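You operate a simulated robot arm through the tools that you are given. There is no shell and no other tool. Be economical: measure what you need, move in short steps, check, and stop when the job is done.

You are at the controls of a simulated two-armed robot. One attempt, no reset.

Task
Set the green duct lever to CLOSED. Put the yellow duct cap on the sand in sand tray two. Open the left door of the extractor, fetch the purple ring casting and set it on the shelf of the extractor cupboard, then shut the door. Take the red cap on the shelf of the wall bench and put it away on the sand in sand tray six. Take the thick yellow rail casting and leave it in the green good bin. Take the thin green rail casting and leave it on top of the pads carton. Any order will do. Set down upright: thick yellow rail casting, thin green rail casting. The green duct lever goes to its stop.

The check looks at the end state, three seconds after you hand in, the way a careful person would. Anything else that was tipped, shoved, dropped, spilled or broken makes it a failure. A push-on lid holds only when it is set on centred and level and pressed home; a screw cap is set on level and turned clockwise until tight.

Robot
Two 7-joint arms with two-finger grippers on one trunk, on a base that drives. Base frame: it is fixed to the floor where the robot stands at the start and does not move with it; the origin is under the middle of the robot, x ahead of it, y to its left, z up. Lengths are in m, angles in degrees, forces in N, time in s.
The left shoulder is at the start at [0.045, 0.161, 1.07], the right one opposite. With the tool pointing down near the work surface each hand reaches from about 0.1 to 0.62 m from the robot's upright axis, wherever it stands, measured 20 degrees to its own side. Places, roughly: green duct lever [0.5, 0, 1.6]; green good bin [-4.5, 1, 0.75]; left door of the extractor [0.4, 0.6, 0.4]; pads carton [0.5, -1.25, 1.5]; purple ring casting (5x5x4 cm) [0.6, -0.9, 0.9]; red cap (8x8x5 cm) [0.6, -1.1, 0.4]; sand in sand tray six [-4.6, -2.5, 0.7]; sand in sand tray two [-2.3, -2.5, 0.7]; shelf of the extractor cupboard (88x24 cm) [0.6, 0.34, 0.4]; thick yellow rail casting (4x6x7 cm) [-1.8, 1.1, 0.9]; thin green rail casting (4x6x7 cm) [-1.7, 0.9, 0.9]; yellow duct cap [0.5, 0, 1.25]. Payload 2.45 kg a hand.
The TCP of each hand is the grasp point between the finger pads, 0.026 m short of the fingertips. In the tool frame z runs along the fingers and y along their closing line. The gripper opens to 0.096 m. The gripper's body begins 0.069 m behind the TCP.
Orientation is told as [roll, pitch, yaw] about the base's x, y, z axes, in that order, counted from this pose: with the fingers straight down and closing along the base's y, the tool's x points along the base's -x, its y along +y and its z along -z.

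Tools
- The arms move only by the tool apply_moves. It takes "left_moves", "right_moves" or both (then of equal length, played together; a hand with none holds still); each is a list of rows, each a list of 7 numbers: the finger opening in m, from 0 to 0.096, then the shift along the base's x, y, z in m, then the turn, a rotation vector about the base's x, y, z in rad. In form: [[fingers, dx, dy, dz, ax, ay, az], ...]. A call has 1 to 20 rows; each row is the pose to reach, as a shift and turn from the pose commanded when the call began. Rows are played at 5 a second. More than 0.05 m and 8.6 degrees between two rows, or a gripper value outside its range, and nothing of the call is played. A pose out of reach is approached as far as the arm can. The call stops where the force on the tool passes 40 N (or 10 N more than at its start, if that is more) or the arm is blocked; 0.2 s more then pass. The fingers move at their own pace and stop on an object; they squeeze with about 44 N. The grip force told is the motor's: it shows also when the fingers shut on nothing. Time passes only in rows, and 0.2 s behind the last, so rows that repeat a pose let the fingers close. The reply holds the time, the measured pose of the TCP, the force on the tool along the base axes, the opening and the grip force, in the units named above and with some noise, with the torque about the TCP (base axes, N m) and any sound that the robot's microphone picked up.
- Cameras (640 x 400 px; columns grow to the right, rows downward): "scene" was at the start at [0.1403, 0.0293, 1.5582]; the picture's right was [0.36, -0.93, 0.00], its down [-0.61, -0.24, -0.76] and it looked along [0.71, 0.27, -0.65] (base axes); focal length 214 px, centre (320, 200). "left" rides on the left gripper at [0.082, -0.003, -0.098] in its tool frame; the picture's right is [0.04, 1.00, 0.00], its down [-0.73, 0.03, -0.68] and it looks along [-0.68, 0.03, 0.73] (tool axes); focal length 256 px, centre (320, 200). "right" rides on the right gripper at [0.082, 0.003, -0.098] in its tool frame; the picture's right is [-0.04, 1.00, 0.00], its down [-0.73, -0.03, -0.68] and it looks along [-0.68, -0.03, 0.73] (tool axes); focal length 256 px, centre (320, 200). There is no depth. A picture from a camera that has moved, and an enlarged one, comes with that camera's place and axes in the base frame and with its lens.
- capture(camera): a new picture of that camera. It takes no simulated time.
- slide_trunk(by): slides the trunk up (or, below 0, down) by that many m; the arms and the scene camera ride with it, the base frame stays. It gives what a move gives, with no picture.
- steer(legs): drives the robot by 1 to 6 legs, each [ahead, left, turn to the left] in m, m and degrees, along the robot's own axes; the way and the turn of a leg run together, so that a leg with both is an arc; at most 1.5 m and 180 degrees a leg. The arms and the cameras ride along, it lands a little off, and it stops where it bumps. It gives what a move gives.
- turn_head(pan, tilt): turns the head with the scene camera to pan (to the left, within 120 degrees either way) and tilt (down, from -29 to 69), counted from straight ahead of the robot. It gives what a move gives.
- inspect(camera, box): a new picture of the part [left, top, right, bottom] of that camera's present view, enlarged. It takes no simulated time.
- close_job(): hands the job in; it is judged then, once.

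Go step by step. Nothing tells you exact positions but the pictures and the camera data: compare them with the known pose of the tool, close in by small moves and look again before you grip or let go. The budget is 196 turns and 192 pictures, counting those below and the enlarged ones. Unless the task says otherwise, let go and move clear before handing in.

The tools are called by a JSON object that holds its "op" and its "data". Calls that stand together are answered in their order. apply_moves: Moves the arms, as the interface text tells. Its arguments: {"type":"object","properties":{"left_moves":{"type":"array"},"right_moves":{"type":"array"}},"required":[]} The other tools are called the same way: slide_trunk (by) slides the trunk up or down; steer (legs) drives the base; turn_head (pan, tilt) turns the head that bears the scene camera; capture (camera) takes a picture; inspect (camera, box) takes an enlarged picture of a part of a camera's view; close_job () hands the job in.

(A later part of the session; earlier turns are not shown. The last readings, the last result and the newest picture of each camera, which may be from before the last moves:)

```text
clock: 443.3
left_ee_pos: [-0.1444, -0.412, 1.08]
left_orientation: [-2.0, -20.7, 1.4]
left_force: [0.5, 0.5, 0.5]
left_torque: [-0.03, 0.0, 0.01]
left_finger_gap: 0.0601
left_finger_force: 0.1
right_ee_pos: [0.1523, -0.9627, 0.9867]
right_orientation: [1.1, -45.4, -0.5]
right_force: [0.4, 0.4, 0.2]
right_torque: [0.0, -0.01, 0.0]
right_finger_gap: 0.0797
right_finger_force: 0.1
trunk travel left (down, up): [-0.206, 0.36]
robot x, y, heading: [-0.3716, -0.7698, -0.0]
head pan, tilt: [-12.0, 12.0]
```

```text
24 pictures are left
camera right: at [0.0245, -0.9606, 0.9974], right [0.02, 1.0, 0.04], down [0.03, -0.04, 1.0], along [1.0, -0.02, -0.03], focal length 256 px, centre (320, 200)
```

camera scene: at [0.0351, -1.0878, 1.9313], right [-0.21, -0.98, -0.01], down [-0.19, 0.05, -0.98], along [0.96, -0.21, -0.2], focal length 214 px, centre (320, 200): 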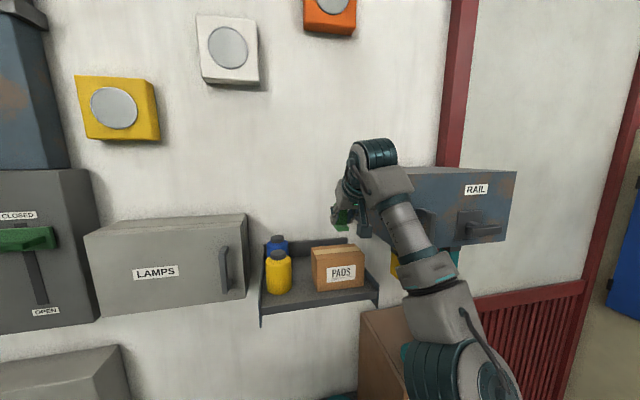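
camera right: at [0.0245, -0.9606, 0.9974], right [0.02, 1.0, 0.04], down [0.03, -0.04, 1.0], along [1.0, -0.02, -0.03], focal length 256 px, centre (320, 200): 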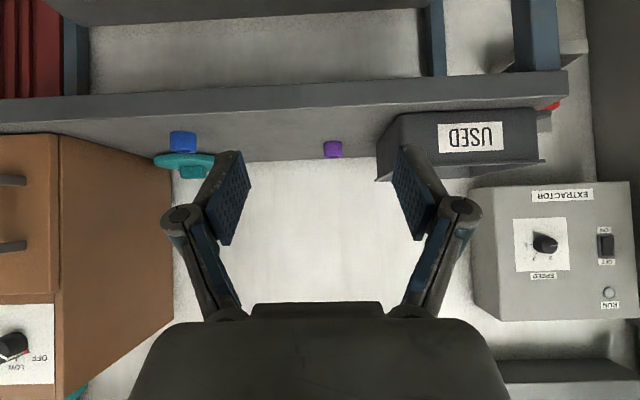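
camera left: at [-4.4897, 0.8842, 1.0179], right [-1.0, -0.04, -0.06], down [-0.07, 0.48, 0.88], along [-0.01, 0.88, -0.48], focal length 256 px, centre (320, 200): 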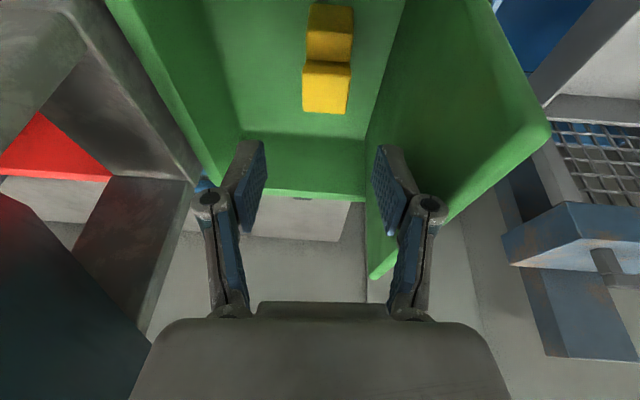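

Ring at about [0.59, −0.94, 0.867]; tray edge is ~8 cm to its left. I drive up and approach with a 6.6 cm opening.

{"op": "steer", "data": {"legs": [[0.28, 0.015, 0]]}}

{"op": "apply_moves", "data": {"right_moves": [[0.066, 0.03, 0, -0.01, 0, 0, 0], [0.066, 0.06, 0, -0.02, 0, 0, 0], [0.066, 0.09, 0, -0.035, 0, 0, 0], [0.066, 0.1, 0, -0.05, 0, 0, 0], [0.066, 0.1, 0, -0.05, 0, 0, 0]]}}

{"op": "capture", "data": {"camera": "right"}}

```text
clock: 445.2
left_ee_pos: [0.1388, -0.3981, 1.0789]
left_orientation: [-1.9, -20.7, 1.2]
left_force: [-0.4, 0.1, -0.2]
left_torque: [0.02, 0.03, -0.02]
left_finger_gap: 0.0603
left_finger_force: 0.1
right_ee_pos: [0.4334, -0.9499, 0.9882]
right_orientation: [1.1, -45.3, -0.8]
right_force: [-0.3, 0.8, -0.1]
right_torque: [-0.01, 0.04, 0.04]
right_finger_gap: 0.0801
right_finger_force: 0.2
trunk travel left (down, up): [-0.206, 0.36]
robot x, y, heading: [-0.088, -0.7536, -0.4]
head pan, tilt: [-12.0, 12.0]
```

```text
clock: 446.4
left_ee_pos: [0.1369, -0.398, 1.0795]
left_orientation: [-2.1, -20.7, 1.2]
left_force: [-0.5, -1.1, 0.2]
left_torque: [-0.03, 0.04, 0.0]
left_finger_gap: 0.06
left_finger_force: 0.0
right_ee_pos: [0.5317, -0.9498, 0.9404]
right_orientation: [1.0, -45.5, -0.7]
right_force: [-0.3, 0.9, 0.8]
right_torque: [-0.01, 0.01, -0.04]
right_finger_gap: 0.066
right_finger_force: 0.1
trunk travel left (down, up): [-0.206, 0.36]
robot x, y, heading: [-0.0933, -0.7532, -0.2]
head pan, tilt: [-12.0, 12.0]
```

```text
23 pictures are left
camera right: at [0.4045, -0.9465, 0.9495], right [0.03, 1.0, 0.04], down [0.03, -0.04, 1.0], along [1.0, -0.03, -0.03], focal length 256 px, centre (320, 200)
```

right: 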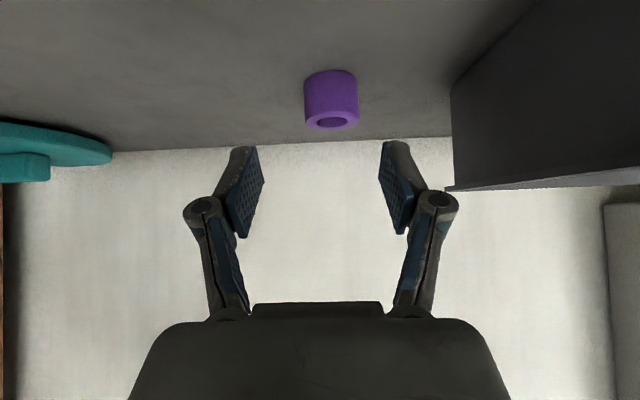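

Ring centre ≈[0.60, −0.941]. Move onto it and close.

{"op": "apply_moves", "data": {"right_moves": [[0.066, 0.02, 0.005, -0.02, 0, 0, 0], [0.066, 0.045, 0.009, -0.043, 0, 0, 0], [0.066, 0.066, 0.009, -0.063, 0, 0, 0], [0.066, 0.066, 0.009, -0.063, 0, 0, 0], [0.02, 0.066, 0.009, -0.063, 0, 0, 0], [0.02, 0.066, 0.009, -0.063, 0, 0, 0], [0.02, 0.066, 0.009, -0.063, 0, 0, 0], [0.02, 0.066, 0.009, -0.04, 0, 0, 0], [0.02, 0.066, 0.009, 0.0, 0, 0, 0], [0.02, 0.05, 0.0, 0.04, 0, 0, 0]]}}

{"op": "capture", "data": {"camera": "right"}}

```text
clock: 448.6
left_ee_pos: [0.1353, -0.3978, 1.0806]
left_orientation: [-1.9, -20.7, 1.2]
left_force: [0.0, 0.4, -0.1]
left_torque: [-0.02, 0.0, 0.02]
left_finger_gap: 0.06
left_finger_force: 0.1
right_ee_pos: [0.5794, -0.9495, 0.9809]
right_orientation: [1.1, -45.4, -0.7]
right_force: [-0.2, -0.6, -0.4]
right_torque: [0.0, 0.02, -0.02]
right_finger_gap: 0.0419
right_finger_force: 43.9
trunk travel left (down, up): [-0.206, 0.36]
robot x, y, heading: [-0.087, -0.7536, -0.2]
head pan, tilt: [-12.0, 12.0]
```

```text
22 pictures are left
camera right: at [0.4524, -0.9462, 0.9899], right [0.03, 1.0, 0.04], down [0.03, -0.04, 1.0], along [1.0, -0.03, -0.03], focal length 256 px, centre (320, 200)
```

right: 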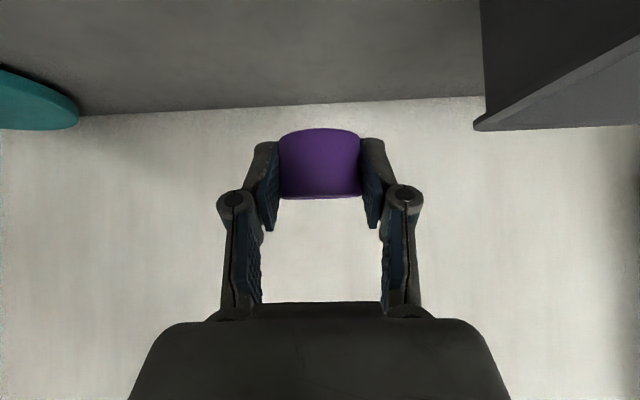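

Ring held. I back off and move in front of the extractor to look at the doors.

{"op": "steer", "data": {"legs": [[-0.6, 0, 0], [0, 0.95, 0]]}}

{"op": "turn_head", "data": {"pan": 15, "tilt": 40}}

{"op": "capture", "data": {"camera": "scene"}}

```text
clock: 456.6
left_ee_pos: [-0.4424, 0.5486, 1.0812]
left_orientation: [-1.9, -20.8, 0.2]
left_force: [0.2, 0.5, -0.3]
left_torque: [0.01, -0.01, 0.01]
left_finger_gap: 0.0602
left_finger_force: 0.0
right_ee_pos: [-0.0101, -0.0093, 0.9788]
right_orientation: [1.1, -45.4, -1.9]
right_force: [0.4, 0.0, -1.0]
right_torque: [-0.02, -0.01, -0.01]
right_finger_gap: 0.0415
right_finger_force: 44.1
trunk travel left (down, up): [-0.206, 0.36]
robot x, y, heading: [-0.6768, 0.1949, -1.1]
head pan, tilt: [-12.0, 12.0]
```

```text
clock: 457.5
left_ee_pos: [-0.4465, 0.5507, 1.0808]
left_orientation: [-2.0, -20.7, 0.2]
left_force: [0.6, 1.1, -0.8]
left_torque: [-0.03, 0.0, 0.0]
left_finger_gap: 0.0599
left_finger_force: 0.0
right_ee_pos: [-0.0109, -0.009, 0.9802]
right_orientation: [1.0, -45.6, -1.7]
right_force: [0.5, 0.4, -0.5]
right_torque: [-0.04, -0.02, 0.0]
right_finger_gap: 0.0416
right_finger_force: 43.7
trunk travel left (down, up): [-0.206, 0.36]
robot x, y, heading: [-0.6762, 0.1989, -1.1]
head pan, tilt: [15.0, 40.0]
```

```text
21 pictures are left
camera scene: at [-0.4932, 0.218, 1.5223], right [0.24, -0.97, 0.0], down [-0.63, -0.15, -0.76], along [0.74, 0.18, -0.64], focal length 214 px, centre (320, 200)
```

scene: 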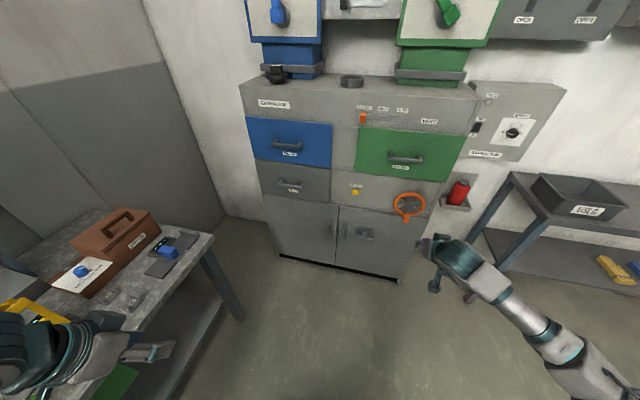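

{"op": "inspect", "data": {"camera": "scene", "box": [250, 180, 430, 290]}}

```text
3.56 times, centred on (340, 235) of scene
camera zoom: at [-0.4932, 0.218, 1.5223], right [0.24, -0.97, 0.0], down [-0.63, -0.15, -0.76], along [0.74, 0.18, -0.64], focal length 763 px, centre (249, 76)
```

zoom: 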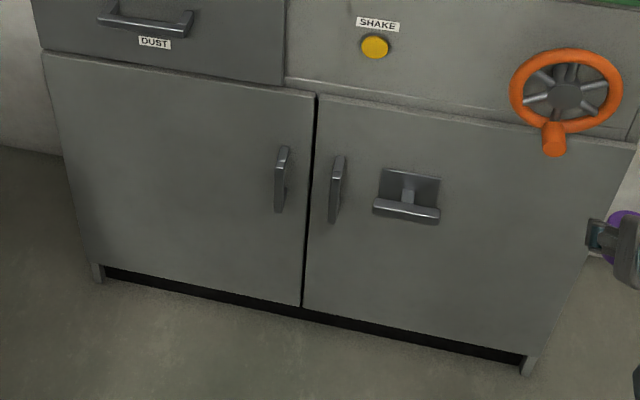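

The left door's vertical bar handle is at about [0.398, 0.377], z 0.44–0.61; hinge near y 0.83. I tuck the right hand (with ring), lower the trunk and ready the left hand, fingers forward.

{"op": "apply_moves", "data": {"right_moves": [[0.02, -0.04, 0, 0.02, 0, 0, 0], [0.02, -0.08, 0, 0.04, 0, 0, 0], [0.02, -0.12, 0, 0.06, 0, 0, 0], [0.02, -0.16, 0, 0.08, 0, 0, 0], [0.02, -0.2, 0, 0.1, 0, 0, 0], [0.02, -0.24, 0, 0.12, 0, 0, 0], [0.02, -0.27, 0, 0.14, 0, 0, 0]]}}

{"op": "slide_trunk", "data": {"by": -0.18}}

{"op": "apply_moves", "data": {"left_moves": [[0.06, 0.03, -0.02, -0.03, 0, -0.1, 0], [0.06, 0.06, -0.04, -0.06, 0, -0.2, 0], [0.06, 0.09, -0.06, -0.09, 0, -0.3, 0], [0.06, 0.12, -0.08, -0.12, 0, -0.4, 0], [0.06, 0.15, -0.1, -0.15, 0, -0.5, 0], [0.06, 0.18, -0.12, -0.18, 0, -0.6, 0], [0.06, 0.21, -0.14, -0.21, 0, -0.69, 0], [0.06, 0.24, -0.16, -0.24, 0, -0.69, 0], [0.06, 0.26, -0.16, -0.28, 0, -0.69, 0], [0.06, 0.28, -0.16, -0.31, 0, -0.69, 0], [0.06, 0.3, -0.16, -0.33, 0, -0.69, 0]]}}

```text
clock: 459.1
left_ee_pos: [-0.4467, 0.55, 1.0803]
left_orientation: [-2.1, -20.9, 0.2]
left_force: [-0.1, 0.6, 0.8]
left_torque: [0.0, -0.05, 0.01]
left_finger_gap: 0.0597
left_finger_force: 0.1
right_ee_pos: [-0.2826, -0.0091, 1.1215]
right_orientation: [0.9, -45.6, -1.8]
right_force: [0.3, -0.3, -1.3]
right_torque: [0.0, 0.0, 0.03]
right_finger_gap: 0.0417
right_finger_force: 43.6
trunk travel left (down, up): [-0.206, 0.36]
robot x, y, heading: [-0.6724, 0.1996, -1.3]
head pan, tilt: [15.0, 40.0]
```

```text
clock: 461.1
left_ee_pos: [-0.4465, 0.55, 0.9007]
left_orientation: [-2.0, -20.9, 0.2]
left_force: [-0.9, 0.3, 0.0]
left_torque: [0.02, -0.01, 0.02]
left_finger_gap: 0.06
left_finger_force: 0.1
right_ee_pos: [-0.2821, -0.0085, 0.9419]
right_orientation: [1.1, -45.7, -1.8]
right_force: [-0.3, 0.7, -0.2]
right_torque: [0.0, 0.0, -0.01]
right_finger_gap: 0.0415
right_finger_force: 44.2
trunk travel left (down, up): [-0.026, 0.54]
robot x, y, heading: [-0.6769, 0.1983, -1.0]
head pan, tilt: [15.0, 40.0]
```

```text
clock: 463.5
left_ee_pos: [-0.1481, 0.3865, 0.57]
left_orientation: [-2.0, -60.3, 0.2]
left_force: [0.2, 1.3, 0.2]
left_torque: [0.0, 0.04, 0.01]
left_finger_gap: 0.0601
left_finger_force: 0.0
left hand out of reach, approached as far as the arm can: row 1, 2, 3, 4, 5, 6, 7, 8, 9, 10
right_ee_pos: [-0.2799, -0.0117, 0.9393]
right_orientation: [1.2, -45.5, -1.9]
right_force: [0.2, 0.1, -0.5]
right_torque: [0.02, 0.02, 0.02]
right_finger_gap: 0.0413
right_finger_force: 44.4
trunk travel left (down, up): [-0.026, 0.54]
robot x, y, heading: [-0.6774, 0.1969, -1.2]
head pan, tilt: [15.0, 40.0]
```

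Pose reached. Drive forward 0.43 m and look with the left camera.

{"op": "steer", "data": {"legs": [[0.43, 0, 1.2]]}}

{"op": "capture", "data": {"camera": "left"}}

```text
clock: 466.1
left_ee_pos: [0.2674, 0.3989, 0.5699]
left_orientation: [-2.1, -60.4, 1.9]
left_force: [-0.3, 0.9, -0.6]
left_torque: [0.0, 0.01, 0.0]
left_finger_gap: 0.0601
left_finger_force: 0.0
right_ee_pos: [0.1457, -0.0026, 0.9407]
right_orientation: [1.1, -45.7, -0.4]
right_force: [0.3, 0.1, -0.2]
right_torque: [-0.02, -0.01, -0.02]
right_finger_gap: 0.0409
right_finger_force: 44.0
trunk travel left (down, up): [-0.026, 0.54]
robot x, y, heading: [-0.2574, 0.1974, 0.4]
head pan, tilt: [15.0, 40.0]
```

```text
19 pictures are left
camera left: at [0.1408, 0.3955, 0.5479], right [-0.02, 1.0, -0.05], down [-0.23, 0.05, 0.97], along [0.97, 0.03, 0.23], focal length 256 px, centre (320, 200)
```

left: 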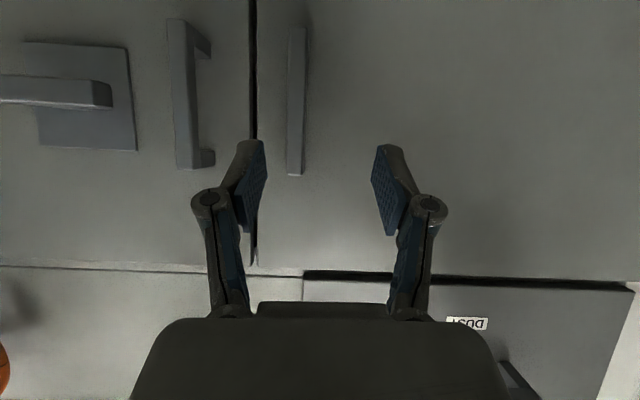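

The bar spans z 0.45–0.58 at y≈0.376. I move the open fingers around it and close.

{"op": "apply_moves", "data": {"left_moves": [[0.06, 0.02, -0.01, -0.005, 0, 0, 0], [0.06, 0.045, -0.022, -0.01, 0, 0, 0], [0.06, 0.07, -0.022, -0.02, 0, 0, 0], [0.06, 0.095, -0.022, -0.03, 0, 0, 0], [0.06, 0.115, -0.022, -0.035, 0, 0, 0], [0.06, 0.115, -0.022, -0.035, 0, 0, 0]]}}

{"op": "capture", "data": {"camera": "left"}}

```text
clock: 467.5
left_ee_pos: [0.3805, 0.3771, 0.5383]
left_orientation: [-2.3, -60.7, 1.9]
left_force: [-0.3, 0.4, -0.2]
left_torque: [-0.02, 0.01, -0.02]
left_finger_gap: 0.0601
left_finger_force: 0.1
right_ee_pos: [0.1395, -0.0018, 0.9427]
right_orientation: [1.2, -46.0, -0.3]
right_force: [-0.5, 0.3, 0.1]
right_torque: [-0.02, 0.0, 0.02]
right_finger_gap: 0.041
right_finger_force: 44.2
trunk travel left (down, up): [-0.026, 0.54]
robot x, y, heading: [-0.2576, 0.1971, 0.3]
head pan, tilt: [15.0, 40.0]
```

```text
18 pictures are left
camera left: at [0.2539, 0.374, 0.5155], right [-0.02, 1.0, -0.05], down [-0.23, 0.05, 0.97], along [0.97, 0.03, 0.23], focal length 256 px, centre (320, 200)
```

left: 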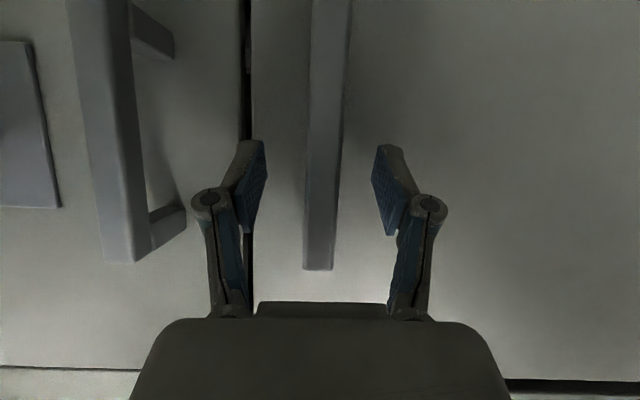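

The bar is centred. Forward 1 cm, close, and test with a 3 cm pull.

{"op": "apply_moves", "data": {"left_moves": [[0.06, 0.01, 0, 0, 0, 0, 0], [0.0, 0.01, 0, 0, 0, 0, 0], [0.0, 0.01, 0, 0, 0, 0, 0], [0.0, 0.01, 0, 0, 0, 0, 0], [0.0, 0.0, 0, 0, 0, 0, 0], [0.0, -0.01, 0.0, 0, 0, 0, -0.02], [0.0, -0.02, 0.001, 0, 0, 0, -0.05], [0.0, -0.03, 0.002, 0, 0, 0, -0.07]]}}

```text
clock: 469.3
left_ee_pos: [0.3507, 0.3826, 0.5361]
left_orientation: [-2.3, -60.7, -2.0]
left_force: [2.8, 21.2, 4.3]
left_torque: [1.1, 0.14, -0.09]
left_finger_gap: 0.0145
left_finger_force: 41.0
right_ee_pos: [0.1398, 0.0008, 0.9432]
right_orientation: [0.9, -45.9, -0.1]
right_force: [-0.5, 0.7, -1.8]
right_torque: [0.02, 0.03, 0.0]
right_finger_gap: 0.0414
right_finger_force: 44.5
trunk travel left (down, up): [-0.026, 0.54]
robot x, y, heading: [-0.2549, 0.1999, 0.2]
head pan, tilt: [15.0, 40.0]
```

The door follows. I now rotate the base about the door's hinge by 12°.

{"op": "steer", "data": {"legs": [[-0.132, 0.144, -12]]}}

{"op": "capture", "data": {"camera": "left"}}

```text
clock: 470.1
left_ee_pos: [0.3373, 0.3863, 0.5373]
left_orientation: [-0.9, -60.6, -2.9]
left_force: [-0.3, -2.3, -25.7]
left_torque: [-0.18, 0.08, -0.22]
left_finger_gap: 0.0148
left_finger_force: 40.7
right_ee_pos: [0.1203, -0.0029, 0.9446]
right_orientation: [1.2, -46.4, -1.1]
right_force: [-0.8, -0.6, -0.2]
right_torque: [0.03, -0.01, 0.0]
right_finger_gap: 0.041
right_finger_force: 43.9
trunk travel left (down, up): [-0.026, 0.54]
robot x, y, heading: [-0.2638, 0.2032, -0.4]
head pan, tilt: [15.0, 40.0]
stopped in leg 1: the force on the tool passed its limit at 43 N (the readings are from after the stop); the commanded pose is now the measured one
```

```text
17 pictures are left
camera left: at [0.2115, 0.3907, 0.5158], right [0.04, 1.0, -0.04], down [-0.23, 0.05, 0.97], along [0.97, -0.03, 0.23], focal length 256 px, centre (320, 200)
```

left: 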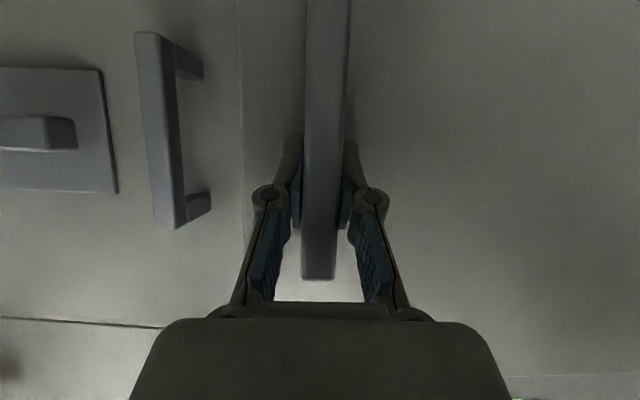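

The door is slightly ajar; steering was too forceful, so I pull along the arc with the arm in fine steps.

{"op": "apply_moves", "data": {"left_moves": [[0, -0.02, 0.004, 0, 0, 0, -0.045], [0, -0.04, 0.009, 0, 0, 0, -0.087], [0, -0.055, 0.014, 0, 0, 0, -0.122], [0, -0.07, 0.0195, 0, 0, 0, -0.157], [0, -0.085, 0.026, 0, 0, 0, -0.192], [0, -0.099, 0.032, 0, 0, 0, -0.227], [0, -0.113, 0.039, 0, 0, 0, -0.262], [0, -0.127, 0.046, 0, 0, 0, -0.297], [0, -0.141, 0.054, 0, 0, 0, -0.332], [0, -0.154, 0.063, 0, 0, 0, -0.367], [0, -0.167, 0.072, 0, 0, 0, -0.4], [0, -0.18, 0.081, 0, 0, 0, -0.436]]}}

```text
clock: 471.5
left_ee_pos: [0.24, 0.4181, 0.544]
left_orientation: [-1.5, -60.9, -14.8]
left_force: [-2.0, -4.7, -26.3]
left_torque: [1.01, 0.1, -0.22]
left_finger_gap: 0.0154
left_finger_force: 41.5
right_ee_pos: [0.1132, 0.001, 0.9503]
right_orientation: [0.9, -47.1, -1.0]
right_force: [-0.5, -0.1, -0.9]
right_torque: [-0.03, 0.03, -0.01]
right_finger_gap: 0.0411
right_finger_force: 44.1
trunk travel left (down, up): [-0.026, 0.54]
robot x, y, heading: [-0.2616, 0.2034, -0.7]
head pan, tilt: [15.0, 40.0]
stopped in row 6 (left hand): the force on the tool passed its limit at 41 N (the readings are from after the stop); the commanded pose is now the measured one
```

About 20° open. I continue the arc with a slight downward correction.

{"op": "apply_moves", "data": {"left_moves": [[0, -0.014, 0.007, -0.006, 0, 0, -0.035], [0, -0.028, 0.014, -0.008, 0, 0, -0.07], [0, -0.042, 0.022, -0.008, 0, 0, -0.105], [0, -0.055, 0.031, -0.008, 0, 0, -0.14], [0, -0.068, 0.04, -0.008, 0, 0, -0.175], [0, -0.081, 0.049, -0.008, 0, 0, -0.21], [0, -0.094, 0.059, -0.008, 0, 0, -0.245], [0, -0.106, 0.0687, -0.008, 0, 0, -0.28], [0, -0.118, 0.079, -0.008, 0, 0, -0.315], [0, -0.129, 0.09, -0.008, 0, 0, -0.35]]}}

```text
clock: 473.7
left_ee_pos: [0.1148, 0.5051, 0.5398]
left_orientation: [-1.1, -61.7, -35.2]
left_force: [8.7, 8.6, 36.0]
left_torque: [0.27, 0.4, -0.49]
left_finger_gap: 0.0153
left_finger_force: 40.5
right_ee_pos: [0.1113, -0.002, 0.9498]
right_orientation: [1.3, -47.0, -1.2]
right_force: [0.6, -0.3, -0.8]
right_torque: [0.0, 0.03, 0.03]
right_finger_gap: 0.0408
right_finger_force: 44.1
trunk travel left (down, up): [-0.026, 0.54]
robot x, y, heading: [-0.2631, 0.2044, -0.3]
head pan, tilt: [15.0, 40.0]
```

40° open. Continue to about 60°.

{"op": "apply_moves", "data": {"left_moves": [[0, -0.014, 0.015, 0.004, 0, 0, -0.044], [0, -0.027, 0.031, 0.006, 0, 0, -0.088], [0, -0.04, 0.047, 0.006, 0, 0, -0.13], [0, -0.053, 0.063, 0.006, 0, 0, -0.175], [0, -0.063, 0.079, 0.006, 0, 0, -0.218], [0, -0.0735, 0.096, 0.006, 0, 0, -0.26], [0, -0.083, 0.113, 0.006, 0, 0, -0.305], [0, -0.092, 0.131, 0.006, 0, 0, -0.35]]}}

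{"op": "turn_head", "data": {"pan": 20, "tilt": 55}}

{"op": "capture", "data": {"camera": "scene"}}

```text
clock: 475.5
left_ee_pos: [0.0226, 0.6389, 0.545]
left_orientation: [-1.4, -61.7, -54.8]
left_force: [7.7, 2.0, -26.1]
left_torque: [-0.31, -0.49, -0.61]
left_finger_gap: 0.0155
left_finger_force: 41.5
right_ee_pos: [0.1126, 0.0014, 0.9501]
right_orientation: [0.9, -46.9, -1.0]
right_force: [0.6, -0.4, -1.4]
right_torque: [-0.02, 0.02, 0.01]
right_finger_gap: 0.0408
right_finger_force: 43.8
trunk travel left (down, up): [-0.026, 0.54]
robot x, y, heading: [-0.2646, 0.2002, -0.3]
head pan, tilt: [15.0, 40.0]
```

```text
clock: 476.2
left_ee_pos: [0.0223, 0.6378, 0.5453]
left_orientation: [-1.3, -61.7, -54.8]
left_force: [15.5, 5.7, -20.7]
left_torque: [-0.31, -0.55, -0.63]
left_finger_gap: 0.0157
left_finger_force: 41.6
right_ee_pos: [0.1128, 0.0016, 0.9496]
right_orientation: [0.9, -46.8, -1.0]
right_force: [-0.7, 0.3, -1.8]
right_torque: [0.01, 0.0, -0.01]
right_finger_gap: 0.0406
right_finger_force: 43.7
trunk travel left (down, up): [-0.026, 0.54]
robot x, y, heading: [-0.2643, 0.2049, -0.3]
head pan, tilt: [20.0, 55.0]
```

```text
16 pictures are left
camera scene: at [0.1132, 0.2311, 1.2753], right [0.34, -0.94, 0.0], down [-0.78, -0.28, -0.57], along [0.54, 0.19, -0.82], focal length 214 px, centre (320, 200)
```

scene: 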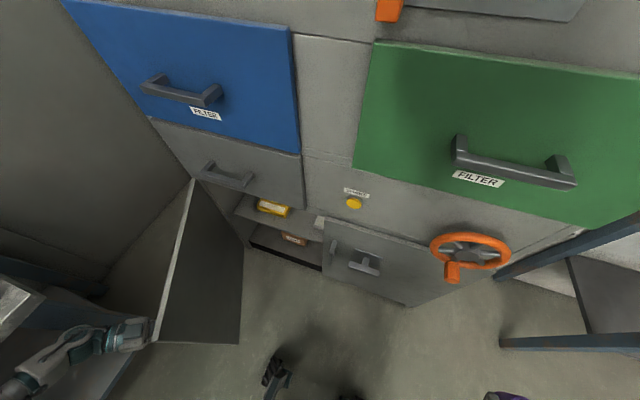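

The door stands about 60° open and the shelf is visible inside. I release the handle, withdraw and raise the left hand above the door before bringing it back.

{"op": "apply_moves", "data": {"left_moves": [[0.03, 0, 0, 0, 0, 0, 0], [0.06, 0, 0, 0, 0, 0, 0], [0.06, -0.012, 0.018, 0.012, 0, 0, 0], [0.06, -0.025, 0.036, 0.024, 0, 0, 0], [0.06, -0.03, 0.04, 0.06, 0, 0, 0], [0.06, -0.03, 0.04, 0.1, 0, 0, 0], [0.06, -0.03, 0.04, 0.145, 0, 0, 0.05], [0.06, -0.03, 0.04, 0.19, 0, 0, 0.15], [0.06, -0.03, 0.04, 0.235, 0, 0, 0.25], [0.06, -0.03, 0.04, 0.28, 0, 0, 0.35], [0.06, -0.03, 0.03, 0.325, 0, 0, 0.45], [0.06, -0.03, 0.02, 0.37, 0, 0, 0.55], [0.06, -0.03, 0, 0.41, 0, 0, 0.65], [0.06, -0.03, -0.03, 0.44, 0, 0, 0.75], [0.06, -0.03, -0.06, 0.47, 0, 0, 0.85], [0.06, -0.03, -0.1, 0.49, 0, 0, 0.9]]}}

{"op": "capture", "data": {"camera": "scene"}}

```text
clock: 477.9
left_ee_pos: [-0.0327, 0.6368, 0.6482]
left_orientation: [-25.2, -63.6, -32.2]
left_force: [-0.9, 1.5, 1.1]
left_torque: [0.04, 0.01, -0.02]
left_finger_gap: 0.0602
left_finger_force: 0.0
right_ee_pos: [0.101, -0.0066, 0.9599]
right_orientation: [1.1, -48.1, -1.4]
right_force: [0.1, 0.4, 0.1]
right_torque: [-0.02, 0.0, -0.02]
right_finger_gap: 0.0407
right_finger_force: 44.1
trunk travel left (down, up): [-0.026, 0.54]
robot x, y, heading: [-0.2615, 0.2011, -0.8]
head pan, tilt: [20.0, 55.0]
stopped in row 8 (left hand): the arm was blocked; the commanded pose is now the measured one
```

```text
15 pictures are left
camera scene: at [0.1074, 0.2238, 1.28], right [0.33, -0.94, 0.0], down [-0.77, -0.27, -0.57], along [0.54, 0.19, -0.82], focal length 214 px, centre (320, 200)
```

scene: 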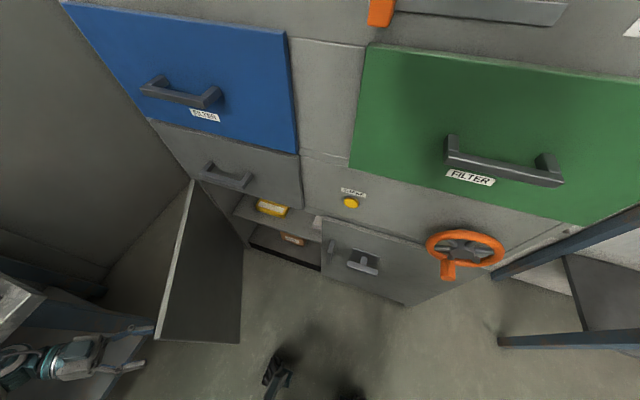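

Hand is off the handle but the elbow is likely under the bench's edge. I drive back 0.1, then strafe right to bring the arm clear.

{"op": "steer", "data": {"legs": [[-0.1, -0.02, 0], [0, -0.25, 0]]}}

{"op": "capture", "data": {"camera": "scene"}}

```text
clock: 478.5
left_ee_pos: [-0.0385, 0.6395, 0.6486]
left_orientation: [-25.0, -63.4, -32.0]
left_force: [0.0, 0.8, 0.1]
left_torque: [0.02, -0.02, -0.01]
left_finger_gap: 0.0604
left_finger_force: 0.0
right_ee_pos: [0.098, -0.0068, 0.9577]
right_orientation: [1.1, -47.9, -1.5]
right_force: [-0.5, 0.5, -1.1]
right_torque: [0.02, 0.0, 0.01]
right_finger_gap: 0.0405
right_finger_force: 44.1
trunk travel left (down, up): [-0.026, 0.54]
robot x, y, heading: [-0.2622, 0.2043, -0.3]
head pan, tilt: [20.0, 55.0]
stopped in leg 1: the robot was blocked; the commanded pose is now the measured one
```

```text
14 pictures are left
camera scene: at [0.1104, 0.2223, 1.2767], right [0.33, -0.94, 0.0], down [-0.78, -0.27, -0.57], along [0.54, 0.19, -0.82], focal length 214 px, centre (320, 200)
```

scene: 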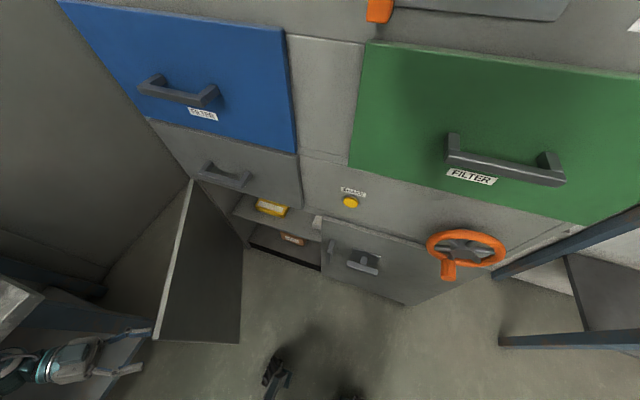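

Blocked backwards too. I look left at the arm and the bench.

{"op": "turn_head", "data": {"pan": 75, "tilt": 50}}

{"op": "capture", "data": {"camera": "scene"}}

```text
clock: 479.8
left_ee_pos: [-0.0368, 0.6385, 0.6467]
left_orientation: [-25.0, -63.3, -32.0]
left_force: [0.3, -0.1, -0.6]
left_torque: [-0.02, 0.0, 0.02]
left_finger_gap: 0.0599
left_finger_force: 0.2
right_ee_pos: [0.0981, -0.0056, 0.9573]
right_orientation: [1.2, -47.8, -1.5]
right_force: [-0.3, -0.7, -1.7]
right_torque: [-0.03, -0.01, -0.04]
right_finger_gap: 0.0402
right_finger_force: 44.1
trunk travel left (down, up): [-0.026, 0.54]
robot x, y, heading: [-0.264, 0.1992, -0.7]
head pan, tilt: [75.0, 50.0]
```

```text
13 pictures are left
camera scene: at [0.063, 0.2722, 1.2831], right [0.96, -0.27, 0.0], down [-0.21, -0.74, -0.64], along [0.17, 0.62, -0.77], focal length 214 px, centre (320, 200)
```

scene: 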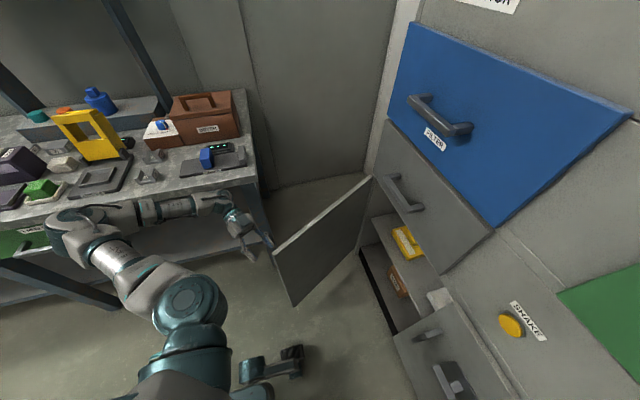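

The elbow rests against the bench front. I strafe right 4 cm, then back 10 cm, then right further.

{"op": "steer", "data": {"legs": [[0, -0.035, 0], [-0.1, 0, 0], [0, -0.2, 0]]}}

{"op": "capture", "data": {"camera": "scene"}}

```text
clock: 482.6
left_ee_pos: [-0.1443, 0.3938, 0.6519]
left_orientation: [-23.9, -63.0, -33.0]
left_force: [-0.4, -0.3, -0.4]
left_torque: [0.06, -0.01, 0.01]
left_finger_gap: 0.0602
left_finger_force: 0.1
right_ee_pos: [-0.0047, -0.2542, 0.9558]
right_orientation: [2.2, -47.8, -2.3]
right_force: [-0.7, -0.6, -2.0]
right_torque: [0.07, 0.0, 0.04]
right_finger_gap: 0.0402
right_finger_force: 43.7
trunk travel left (down, up): [-0.026, 0.54]
robot x, y, heading: [-0.366, -0.0325, -0.7]
head pan, tilt: [75.0, 50.0]
```

```text
12 pictures are left
camera scene: at [-0.0406, 0.0249, 1.2837], right [0.96, -0.27, -0.01], down [-0.21, -0.73, -0.65], along [0.17, 0.62, -0.76], focal length 214 px, centre (320, 200)
```

scene: 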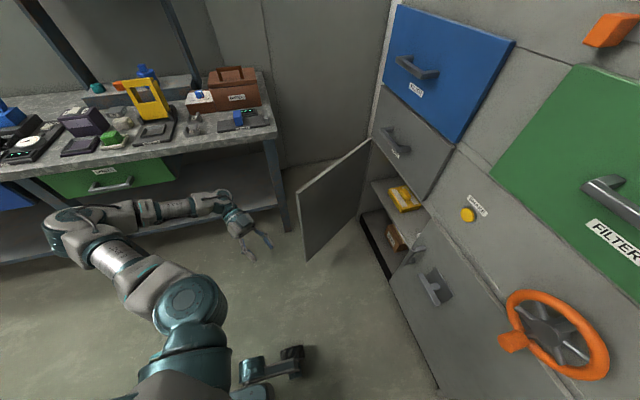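

Free again; the door stays open and nothing on the bench moved. I fold the left hand up and in front of the body so its elbow stays away from bench and door.

{"op": "apply_moves", "data": {"left_moves": [[0.06, 0.0, -0.02, 0.04, 0, 0, 0], [0.06, 0.01, -0.04, 0.08, 0, 0, 0], [0.06, 0.02, -0.06, 0.12, 0, 0.05, 0], [0.06, 0.03, -0.09, 0.15, 0, 0.1, 0], [0.06, 0.04, -0.12, 0.18, 0, 0.15, 0], [0.06, 0.05, -0.15, 0.21, 0, 0.2, 0], [0.06, 0.06, -0.18, 0.24, 0, 0.25, 0], [0.06, 0.07, -0.21, 0.27, 0, 0.3, 0], [0.06, 0.08, -0.24, 0.3, 0, 0.35, 0], [0.06, 0.09, -0.27, 0.33, 0, 0.4, 0], [0.06, 0.1, -0.29, 0.36, 0, 0.4, 0]]}}

{"op": "steer", "data": {"legs": [[0, 0, 25.7], [0.2, 0.12, 0]]}}

```text
clock: 485.0
left_ee_pos: [-0.13, 0.1984, 0.9331]
left_orientation: [-40.8, -42.6, -19.0]
left_force: [-0.3, -0.3, -0.7]
left_torque: [-0.02, -0.01, 0.01]
left_finger_gap: 0.0602
left_finger_force: 0.1
left hand out of reach, approached as far as the arm can: row 6, 7, 8, 9, 10, 11
right_ee_pos: [-0.0083, -0.2504, 0.9584]
right_orientation: [1.7, -48.1, -1.9]
right_force: [-0.2, 0.0, -1.0]
right_torque: [-0.05, 0.01, 0.0]
right_finger_gap: 0.04
right_finger_force: 44.1
trunk travel left (down, up): [-0.026, 0.54]
robot x, y, heading: [-0.3687, -0.0409, -0.3]
head pan, tilt: [75.0, 50.0]
```

```text
clock: 488.1
left_ee_pos: [-0.1206, 0.4704, 0.9332]
left_orientation: [-40.4, -42.4, 6.5]
left_force: [-0.5, 0.2, -0.1]
left_torque: [0.0, -0.01, -0.03]
left_finger_gap: 0.0602
left_finger_force: 0.1
right_ee_pos: [0.1838, 0.1204, 0.9555]
right_orientation: [2.2, -47.8, 23.5]
right_force: [0.6, -0.6, -0.8]
right_torque: [0.0, -0.02, -0.02]
right_finger_gap: 0.04
right_finger_force: 43.9
trunk travel left (down, up): [-0.026, 0.54]
robot x, y, heading: [-0.2341, 0.1534, 25.6]
head pan, tilt: [75.0, 50.0]
```

Now I lower the right hand with the ring to in front of the cupboard opening.

{"op": "apply_moves", "data": {"right_moves": [[0.02, 0.0116, 0.0233, -0.0395, 0, 0, 0], [0.02, 0.0232, 0.0466, -0.079, 0, 0, 0], [0.02, 0.0348, 0.07, -0.1185, 0, 0, 0], [0.02, 0.0464, 0.0932, -0.158, 0, 0, 0], [0.02, 0.058, 0.1165, -0.1975, 0, 0, 0], [0.02, 0.07, 0.14, -0.237, 0, 0, 0], [0.02, 0.0812, 0.163, -0.2765, 0, 0, 0], [0.02, 0.093, 0.1864, -0.316, 0, 0, 0], [0.02, 0.1044, 0.21, -0.3555, 0, 0, 0], [0.02, 0.116, 0.233, -0.395, 0, 0, 0], [0.02, 0.116, 0.233, -0.41, 0, 0, 0]]}}

{"op": "capture", "data": {"camera": "right"}}

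```text
clock: 490.3
left_ee_pos: [-0.1361, 0.4775, 0.9329]
left_orientation: [-41.6, -43.4, 6.9]
left_force: [0.8, -0.8, 0.4]
left_torque: [-0.01, 0.04, -0.03]
left_finger_gap: 0.06
left_finger_force: 0.1
right_ee_pos: [0.3349, 0.3631, 0.6563]
right_orientation: [0.3, -58.8, 23.4]
right_force: [-1.7, 2.2, -1.9]
right_torque: [-0.03, -0.13, -0.18]
right_finger_gap: 0.0398
right_finger_force: 44.6
right hand out of reach, approached as far as the arm can: row 1, 2, 3, 4, 5, 6
trunk travel left (down, up): [-0.026, 0.54]
robot x, y, heading: [-0.2331, 0.1523, 24.9]
head pan, tilt: [75.0, 50.0]
stopped in row 11 (right hand): the arm was blocked; the commanded pose is now the measured one
```

```text
11 pictures are left
camera right: at [0.2177, 0.3151, 0.6361], right [-0.38, 0.92, 0.04], down [-0.17, -0.11, 0.98], along [0.91, 0.37, 0.2], focal length 256 px, centre (320, 200)
```

right: 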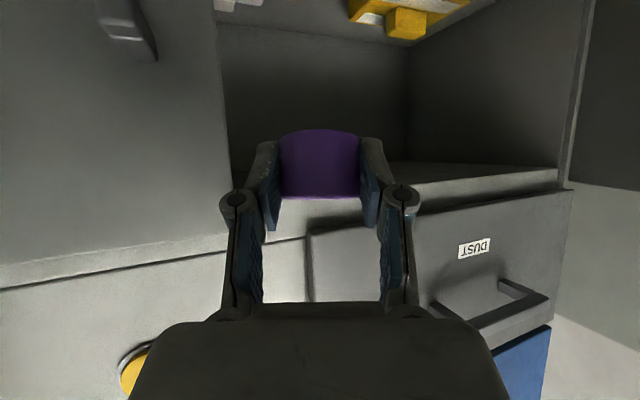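

The right elbow is blocked by the wheel side, so I'll hand the ring over: set it on the wall bench, regrip with the left hand, whose arm fits inside the open door. First withdraw.

{"op": "apply_moves", "data": {"right_moves": [[0.02, -0.02, -0.02, 0.03, -0.03, 0.07, 0], [0.02, -0.04, -0.04, 0.06, -0.06, 0.14, 0], [0.02, -0.06, -0.06, 0.1, -0.09, 0.2, 0], [0.02, -0.07, -0.08, 0.14, -0.09, 0.2, 0], [0.02, -0.08, -0.1, 0.18, -0.09, 0.2, 0], [0.02, -0.09, -0.12, 0.22, -0.09, 0.2, 0], [0.02, -0.1, -0.14, 0.26, -0.09, 0.2, 0]]}}

{"op": "steer", "data": {"legs": [[-0.25, -0.1, 0], [0, 0, -25], [0, -0.85, 0]]}}

{"op": "slide_trunk", "data": {"by": 0.18}}

```text
clock: 491.9
left_ee_pos: [-0.1217, 0.4685, 0.9341]
left_orientation: [-40.6, -42.5, 6.4]
left_force: [-0.5, -0.2, 0.2]
left_torque: [-0.02, 0.04, 0.03]
left_finger_gap: 0.0599
left_finger_force: 0.0
right_ee_pos: [0.2353, 0.2203, 0.899]
right_orientation: [1.4, -44.5, 23.2]
right_force: [0.5, -0.2, -0.2]
right_torque: [0.0, 0.01, -0.01]
right_finger_gap: 0.04
right_finger_force: 44.5
trunk travel left (down, up): [-0.026, 0.54]
robot x, y, heading: [-0.2344, 0.1552, 25.3]
head pan, tilt: [75.0, 50.0]
```

```text
clock: 499.2
left_ee_pos: [-0.1749, -0.6599, 0.9308]
left_orientation: [-41.0, -42.4, -18.0]
left_force: [0.7, 0.6, -0.9]
left_torque: [0.01, 0.01, -0.01]
left_finger_gap: 0.0602
left_finger_force: 0.1
right_ee_pos: [0.0457, -1.0351, 0.8982]
right_orientation: [1.2, -44.4, -1.3]
right_force: [0.3, -0.4, -0.9]
right_torque: [-0.02, 0.0, 0.01]
right_finger_gap: 0.0398
right_finger_force: 44.1
trunk travel left (down, up): [-0.026, 0.54]
robot x, y, heading: [-0.4148, -0.9004, 0.3]
head pan, tilt: [75.0, 50.0]
```

```text
clock: 501.2
left_ee_pos: [-0.2776, -0.6636, 1.1513]
left_orientation: [-27.7, -60.8, -28.5]
left_force: [-0.2, -0.5, 0.0]
left_torque: [0.02, -0.03, 0.02]
left_finger_gap: 0.06
left_finger_force: 0.1
right_ee_pos: [0.0436, -1.0376, 1.0788]
right_orientation: [1.7, -44.5, -1.5]
right_force: [0.0, -0.6, -2.6]
right_torque: [0.01, 0.02, 0.0]
right_finger_gap: 0.04
right_finger_force: 44.5
trunk travel left (down, up): [-0.206, 0.36]
robot x, y, heading: [-0.4124, -0.9035, 0.3]
head pan, tilt: [75.0, 50.0]
```

{"op": "steer", "data": {"legs": [[0.32, 0, 0]]}}

{"op": "apply_moves", "data": {"right_moves": [[0.02, 0.03, -0.01, -0.02, 0, 0, 0], [0.02, 0.06, -0.02, -0.04, 0, 0, 0], [0.02, 0.09, -0.03, -0.07, 0, 0, 0], [0.02, 0.11, -0.04, -0.1, 0, -0.015, 0], [0.02, 0.11, -0.04, -0.14, 0, -0.015, 0], [0.02, 0.11, -0.04, -0.17, 0, -0.015, 0], [0.02, 0.11, -0.04, -0.182, 0, -0.015, 0], [0.02, 0.11, -0.04, -0.189, 0, -0.015, 0], [0.02, 0.11, -0.04, -0.195, 0, -0.015, 0], [0.02, 0.11, -0.04, -0.2, 0, -0.015, 0], [0.02, 0.11, -0.04, -0.205, 0, -0.015, 0], [0.02, 0.11, -0.04, -0.21, 0, -0.015, 0]]}}

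```text
clock: 503.4
left_ee_pos: [0.0389, -0.6606, 1.1526]
left_orientation: [-27.9, -60.8, -28.5]
left_force: [0.5, 0.6, -0.5]
left_torque: [0.02, 0.01, -0.02]
left_finger_gap: 0.0602
left_finger_force: 0.0
right_ee_pos: [0.3612, -1.0353, 1.0797]
right_orientation: [1.7, -44.6, -1.5]
right_force: [-0.3, 0.8, -0.8]
right_torque: [0.01, -0.04, 0.02]
right_finger_gap: 0.0398
right_finger_force: 43.6
trunk travel left (down, up): [-0.206, 0.36]
robot x, y, heading: [-0.0933, -0.9024, 0.4]
head pan, tilt: [75.0, 50.0]
```

```text
clock: 505.9
left_ee_pos: [0.0349, -0.6603, 1.1535]
left_orientation: [-27.6, -61.0, -28.5]
left_force: [0.4, 0.5, 0.2]
left_torque: [-0.02, 0.06, 0.02]
left_finger_gap: 0.06
left_finger_force: 0.1
right_ee_pos: [0.4695, -1.0742, 0.8765]
right_orientation: [1.7, -46.3, -1.6]
right_force: [2.0, -2.4, 26.8]
right_torque: [-0.72, -0.28, 0.22]
right_finger_gap: 0.04
right_finger_force: 44.5
trunk travel left (down, up): [-0.206, 0.36]
robot x, y, heading: [-0.0901, -0.9003, 0.6]
head pan, tilt: [75.0, 50.0]
```

Ring set down (27 N contact). I open the right hand and withdraw it upward while turning the left hand to forward-down.

{"op": "apply_moves", "data": {"right_moves": [[0.03, 0, 0, 0.001, 0, 0, 0], [0.06, 0, 0, 0.002, 0, 0, 0], [0.07, 0, 0, 0.002, 0, 0, 0], [0.07, -0.02, 0, 0.02, 0, 0, 0], [0.07, -0.045, 0, 0.045, 0, 0, 0], [0.07, -0.07, -0.01, 0.07, 0, 0, 0], [0.07, -0.09, -0.02, 0.1, 0, 0, 0], [0.07, -0.11, -0.03, 0.13, 0, 0, 0], [0.07, -0.13, -0.04, 0.16, 0, 0, 0], [0.07, -0.15, -0.05, 0.19, 0, 0, 0], [0.07, -0.17, -0.06, 0.22, 0, 0, 0], [0.07, -0.18, -0.07, 0.24, 0, 0, 0]], "left_moves": [[0.06, 0, 0, 0, 0, 0, 0], [0.06, 0, 0, 0, 0, 0, 0], [0.06, 0, 0, 0, 0, 0, 0], [0.06, 0, 0, 0, 0.042, 0.019, 0.111], [0.06, 0.0, 0.0, 0, 0.084, 0.038, 0.221], [0.06, 0.01, 0.01, 0, 0.126, 0.056, 0.332], [0.06, 0.02, 0.02, 0, 0.168, 0.075, 0.442], [0.06, 0.04, 0.02, 0, 0.21, 0.094, 0.553], [0.06, 0.06, 0.02, 0, 0.252, 0.113, 0.664], [0.06, 0.08, 0.02, 0, 0.294, 0.131, 0.774], [0.06, 0.1, 0.02, 0, 0.336, 0.15, 0.885], [0.06, 0.12, 0.02, 0, 0.336, 0.15, 0.885]]}}

{"op": "steer", "data": {"legs": [[-0.3, 0, 0], [0, -0.38, -0.5]]}}

{"op": "apply_moves", "data": {"left_moves": [[0.08, 0.03, 0, -0.03, 0, 0, 0], [0.08, 0.06, 0, -0.06, 0, 0, 0], [0.08, 0.09, 0, -0.09, 0, 0, 0], [0.08, 0.12, 0, -0.12, 0, 0, 0], [0.08, 0.15, 0, -0.15, 0, 0, 0], [0.08, 0.18, 0, -0.17, 0, 0, 0]]}}

{"op": "capture", "data": {"camera": "left"}}

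```text
clock: 508.6
left_ee_pos: [-0.0003, -0.5141, 1.0774]
left_orientation: [0.2, -47.9, -0.1]
left_force: [-0.7, 1.1, 1.0]
left_torque: [-0.02, 0.01, 0.03]
left_finger_gap: 0.0601
left_finger_force: 0.0
left hand out of reach, approached as far as the arm can: row 4, 5, 6, 7, 8, 9, 10, 11, 12
right_ee_pos: [0.2891, -1.1491, 1.1101]
right_orientation: [1.8, -45.5, -1.6]
right_force: [0.0, 0.7, 0.6]
right_torque: [-0.02, 0.01, 0.0]
right_finger_gap: 0.0699
right_finger_force: 0.0
trunk travel left (down, up): [-0.206, 0.36]
robot x, y, heading: [-0.0965, -0.8996, 0.2]
head pan, tilt: [75.0, 50.0]
```

```text
clock: 512.6
left_ee_pos: [-0.2926, -0.8925, 1.0765]
left_orientation: [0.0, -47.9, -0.8]
left_force: [0.1, -0.5, 0.7]
left_torque: [0.02, 0.02, 0.04]
left_finger_gap: 0.0601
left_finger_force: 0.1
right_ee_pos: [-0.0099, -1.5281, 1.1101]
right_orientation: [1.7, -45.6, -2.0]
right_force: [0.4, 0.1, 0.5]
right_torque: [-0.03, 0.0, 0.03]
right_finger_gap: 0.0701
right_finger_force: 0.1
trunk travel left (down, up): [-0.206, 0.36]
robot x, y, heading: [-0.3907, -1.2782, 0.2]
head pan, tilt: [75.0, 50.0]
```

```text
clock: 514.0
left_ee_pos: [-0.1427, -0.7872, 0.9073]
left_orientation: [0.2, -48.3, -1.5]
left_force: [-0.7, 0.4, -0.1]
left_torque: [-0.02, -0.02, -0.02]
left_finger_gap: 0.08
left_finger_force: 0.1
left hand out of reach, approached as far as the arm can: row 1, 2, 3, 4, 5, 6
right_ee_pos: [-0.011, -1.5291, 1.111]
right_orientation: [1.5, -45.6, -2.1]
right_force: [0.4, 1.3, 0.1]
right_torque: [-0.01, -0.02, -0.01]
right_finger_gap: 0.0697
right_finger_force: 0.1
trunk travel left (down, up): [-0.206, 0.36]
robot x, y, heading: [-0.3875, -1.2761, 0.2]
head pan, tilt: [75.0, 50.0]
```

```text
10 pictures are left
camera left: at [-0.2709, -0.7868, 0.9115], right [0.0, 1.0, -0.03], down [-0.02, 0.03, 1.0], along [1.0, 0.0, 0.02], focal length 256 px, centre (320, 200)
```

left: 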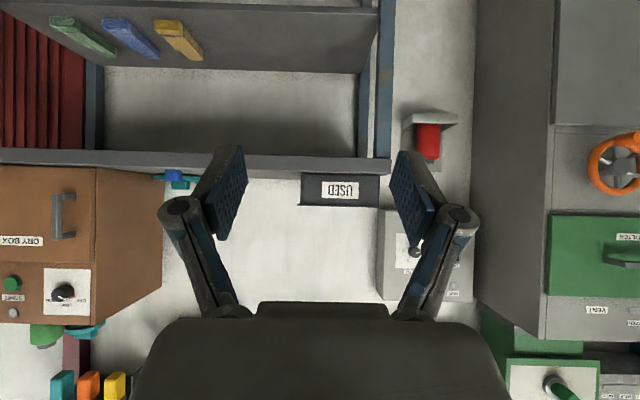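

I bring the left hand across to y≈−1.085, extended and a bit higher, then drive to the ring.

{"op": "apply_moves", "data": {"left_moves": [[0.08, 0.03, -0.035, 0.01, 0, 0, 0], [0.08, 0.06, -0.07, 0.02, 0, 0, 0], [0.08, 0.09, -0.105, 0.03, 0, 0, 0], [0.08, 0.12, -0.14, 0.04, 0, 0, 0], [0.08, 0.15, -0.175, 0.05, 0, 0, 0], [0.08, 0.18, -0.21, 0.055, 0, 0, 0], [0.08, 0.21, -0.245, 0.055, 0, 0, 0], [0.08, 0.24, -0.28, 0.055, 0, 0, 0], [0.08, 0.26, -0.295, 0.055, 0, 0, 0]]}}

{"op": "steer", "data": {"legs": [[0.26, 0, 0]]}}

{"op": "capture", "data": {"camera": "left"}}

```text
clock: 516.0
left_ee_pos: [-0.1452, -0.7873, 0.9078]
left_orientation: [0.2, -48.2, -1.2]
left_force: [0.1, -0.1, 0.7]
left_torque: [0.01, -0.03, 0.03]
left_finger_gap: 0.08
left_finger_force: 0.0
left hand out of reach, approached as far as the arm can: row 1, 2, 3, 4, 5, 6, 7, 8, 9
right_ee_pos: [-0.0105, -1.5307, 1.1106]
right_orientation: [1.7, -45.6, -2.2]
right_force: [0.6, -1.0, -0.1]
right_torque: [-0.01, 0.01, -0.01]
right_finger_gap: 0.0699
right_finger_force: 0.1
trunk travel left (down, up): [-0.206, 0.36]
robot x, y, heading: [-0.3885, -1.2792, 0.3]
head pan, tilt: [75.0, 50.0]
```

```text
clock: 517.8
left_ee_pos: [0.114, -0.7875, 0.9076]
left_orientation: [0.3, -48.2, -1.2]
left_force: [-0.2, 0.6, -0.7]
left_torque: [-0.04, 0.03, 0.02]
left_finger_gap: 0.0799
left_finger_force: 0.1
right_ee_pos: [0.2473, -1.5317, 1.11]
right_orientation: [1.8, -45.5, -2.4]
right_force: [-0.5, -0.5, 0.1]
right_torque: [0.03, 0.01, 0.01]
right_finger_gap: 0.0698
right_finger_force: 0.0
trunk travel left (down, up): [-0.206, 0.36]
robot x, y, heading: [-0.1323, -1.2808, -0.1]
head pan, tilt: [75.0, 50.0]
```

```text
9 pictures are left
camera left: at [-0.0144, -0.7889, 0.9127], right [-0.01, 1.0, -0.03], down [-0.01, 0.03, 1.0], along [1.0, 0.01, 0.01], focal length 256 px, centre (320, 200)
```

left: 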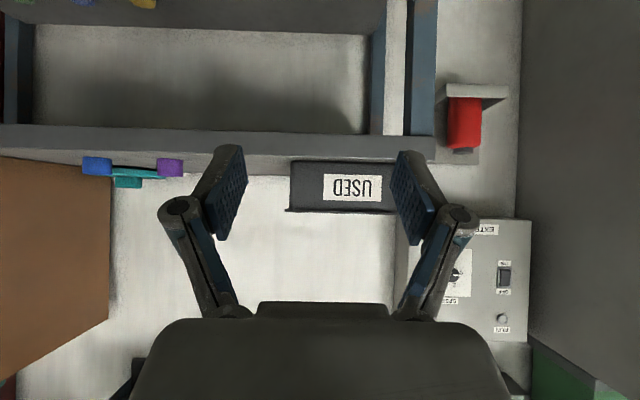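

The left arm seems stuck in a poor configuration. I rotate it back to tool-down and up, near its original ready pose, to unwind it.

{"op": "apply_moves", "data": {"left_moves": [[0.08, 0, 0.0, 0.02, 0, 0.12, 0], [0.08, 0, 0.01, 0.04, 0, 0.24, 0], [0.08, 0, 0.02, 0.06, 0, 0.36, 0], [0.08, 0, 0.03, 0.08, 0, 0.48, 0], [0.08, 0, 0.03, 0.1, 0, 0.6, 0], [0.08, 0, 0.03, 0.12, 0, 0.72, 0], [0.08, 0, 0.03, 0.14, 0, 0.83, 0], [0.08, 0.02, 0.0, 0.14, 0, 0.83, 0], [0.08, 0.04, -0.03, 0.14, 0, 0.83, 0], [0.08, 0.06, -0.06, 0.14, 0, 0.83, 0], [0.08, 0.08, -0.09, 0.14, 0, 0.83, 0]]}}

```text
clock: 520.2
left_ee_pos: [0.0988, -0.6585, 0.9495]
left_orientation: [-0.8, -0.7, -0.9]
left_force: [-0.7, 1.1, 0.2]
left_torque: [-0.01, 0.01, -0.01]
left_finger_gap: 0.08
left_finger_force: 0.1
left hand out of reach, approached as far as the arm can: row 1, 2, 3, 4, 5, 6, 7, 8, 9, 10, 11
right_ee_pos: [0.2454, -1.5331, 1.1106]
right_orientation: [1.8, -45.7, -2.4]
right_force: [0.5, 0.0, 0.6]
right_torque: [0.0, 0.01, 0.02]
right_finger_gap: 0.0698
right_finger_force: 0.0
trunk travel left (down, up): [-0.206, 0.36]
robot x, y, heading: [-0.1297, -1.2806, -0.3]
head pan, tilt: [75.0, 50.0]
```

{"op": "steer", "data": {"legs": [[-0.45, 0, 0]]}}

{"op": "apply_moves", "data": {"left_moves": [[0.08, 0.04, 0.0, 0.0, 0, 0, 0], [0.08, 0.08, 0.0, 0.0, 0, 0, 0], [0.08, 0.12, 0.0, 0.0, 0, 0, 0], [0.08, 0.16, 0.0, 0.0, 0, 0, 0], [0.08, 0.2, 0.0, 0.0, 0, 0, 0], [0.08, 0.24, 0, 0.0, 0, 0, 0], [0.08, 0.28, 0, 0.02, 0, 0, 0], [0.08, 0.3, 0, 0.06, 0, 0, 0], [0.08, 0.3, -0.04, 0.08, 0, 0, 0], [0.08, 0.3, -0.08, 0.1, 0, 0, 0], [0.08, 0.3, -0.12, 0.1, 0, 0, 0], [0.08, 0.3, -0.16, 0.1, 0, 0, 0]]}}

```text
clock: 523.0
left_ee_pos: [-0.3565, -0.6578, 0.9487]
left_orientation: [-0.8, -0.7, -1.0]
left_force: [0.6, -0.5, 0.1]
left_torque: [-0.03, -0.06, -0.01]
left_finger_gap: 0.0799
left_finger_force: 0.1
right_ee_pos: [-0.2103, -1.5303, 1.1127]
right_orientation: [1.6, -45.7, -2.4]
right_force: [-1.0, 0.2, 0.3]
right_torque: [0.0, 0.02, 0.01]
right_finger_gap: 0.0701
right_finger_force: 0.1
trunk travel left (down, up): [-0.206, 0.36]
robot x, y, heading: [-0.5864, -1.2803, -0.4]
head pan, tilt: [75.0, 50.0]
```

```text
clock: 525.6
left_ee_pos: [-0.0573, -0.8051, 1.046]
left_orientation: [-1.4, -0.7, -1.1]
left_force: [-1.4, 0.5, 0.2]
left_torque: [-0.01, -0.03, -0.02]
left_finger_gap: 0.0801
left_finger_force: 0.0
left hand out of reach, approached as far as the arm can: row 1, 2, 3, 4, 12
right_ee_pos: [-0.2115, -1.5229, 1.1134]
right_orientation: [1.3, -45.7, -2.1]
right_force: [-1.3, 0.9, 0.7]
right_torque: [-0.01, 0.02, -0.02]
right_finger_gap: 0.07
right_finger_force: 0.0
trunk travel left (down, up): [-0.206, 0.36]
robot x, y, heading: [-0.5875, -1.2783, 0.1]
head pan, tilt: [75.0, 50.0]
```

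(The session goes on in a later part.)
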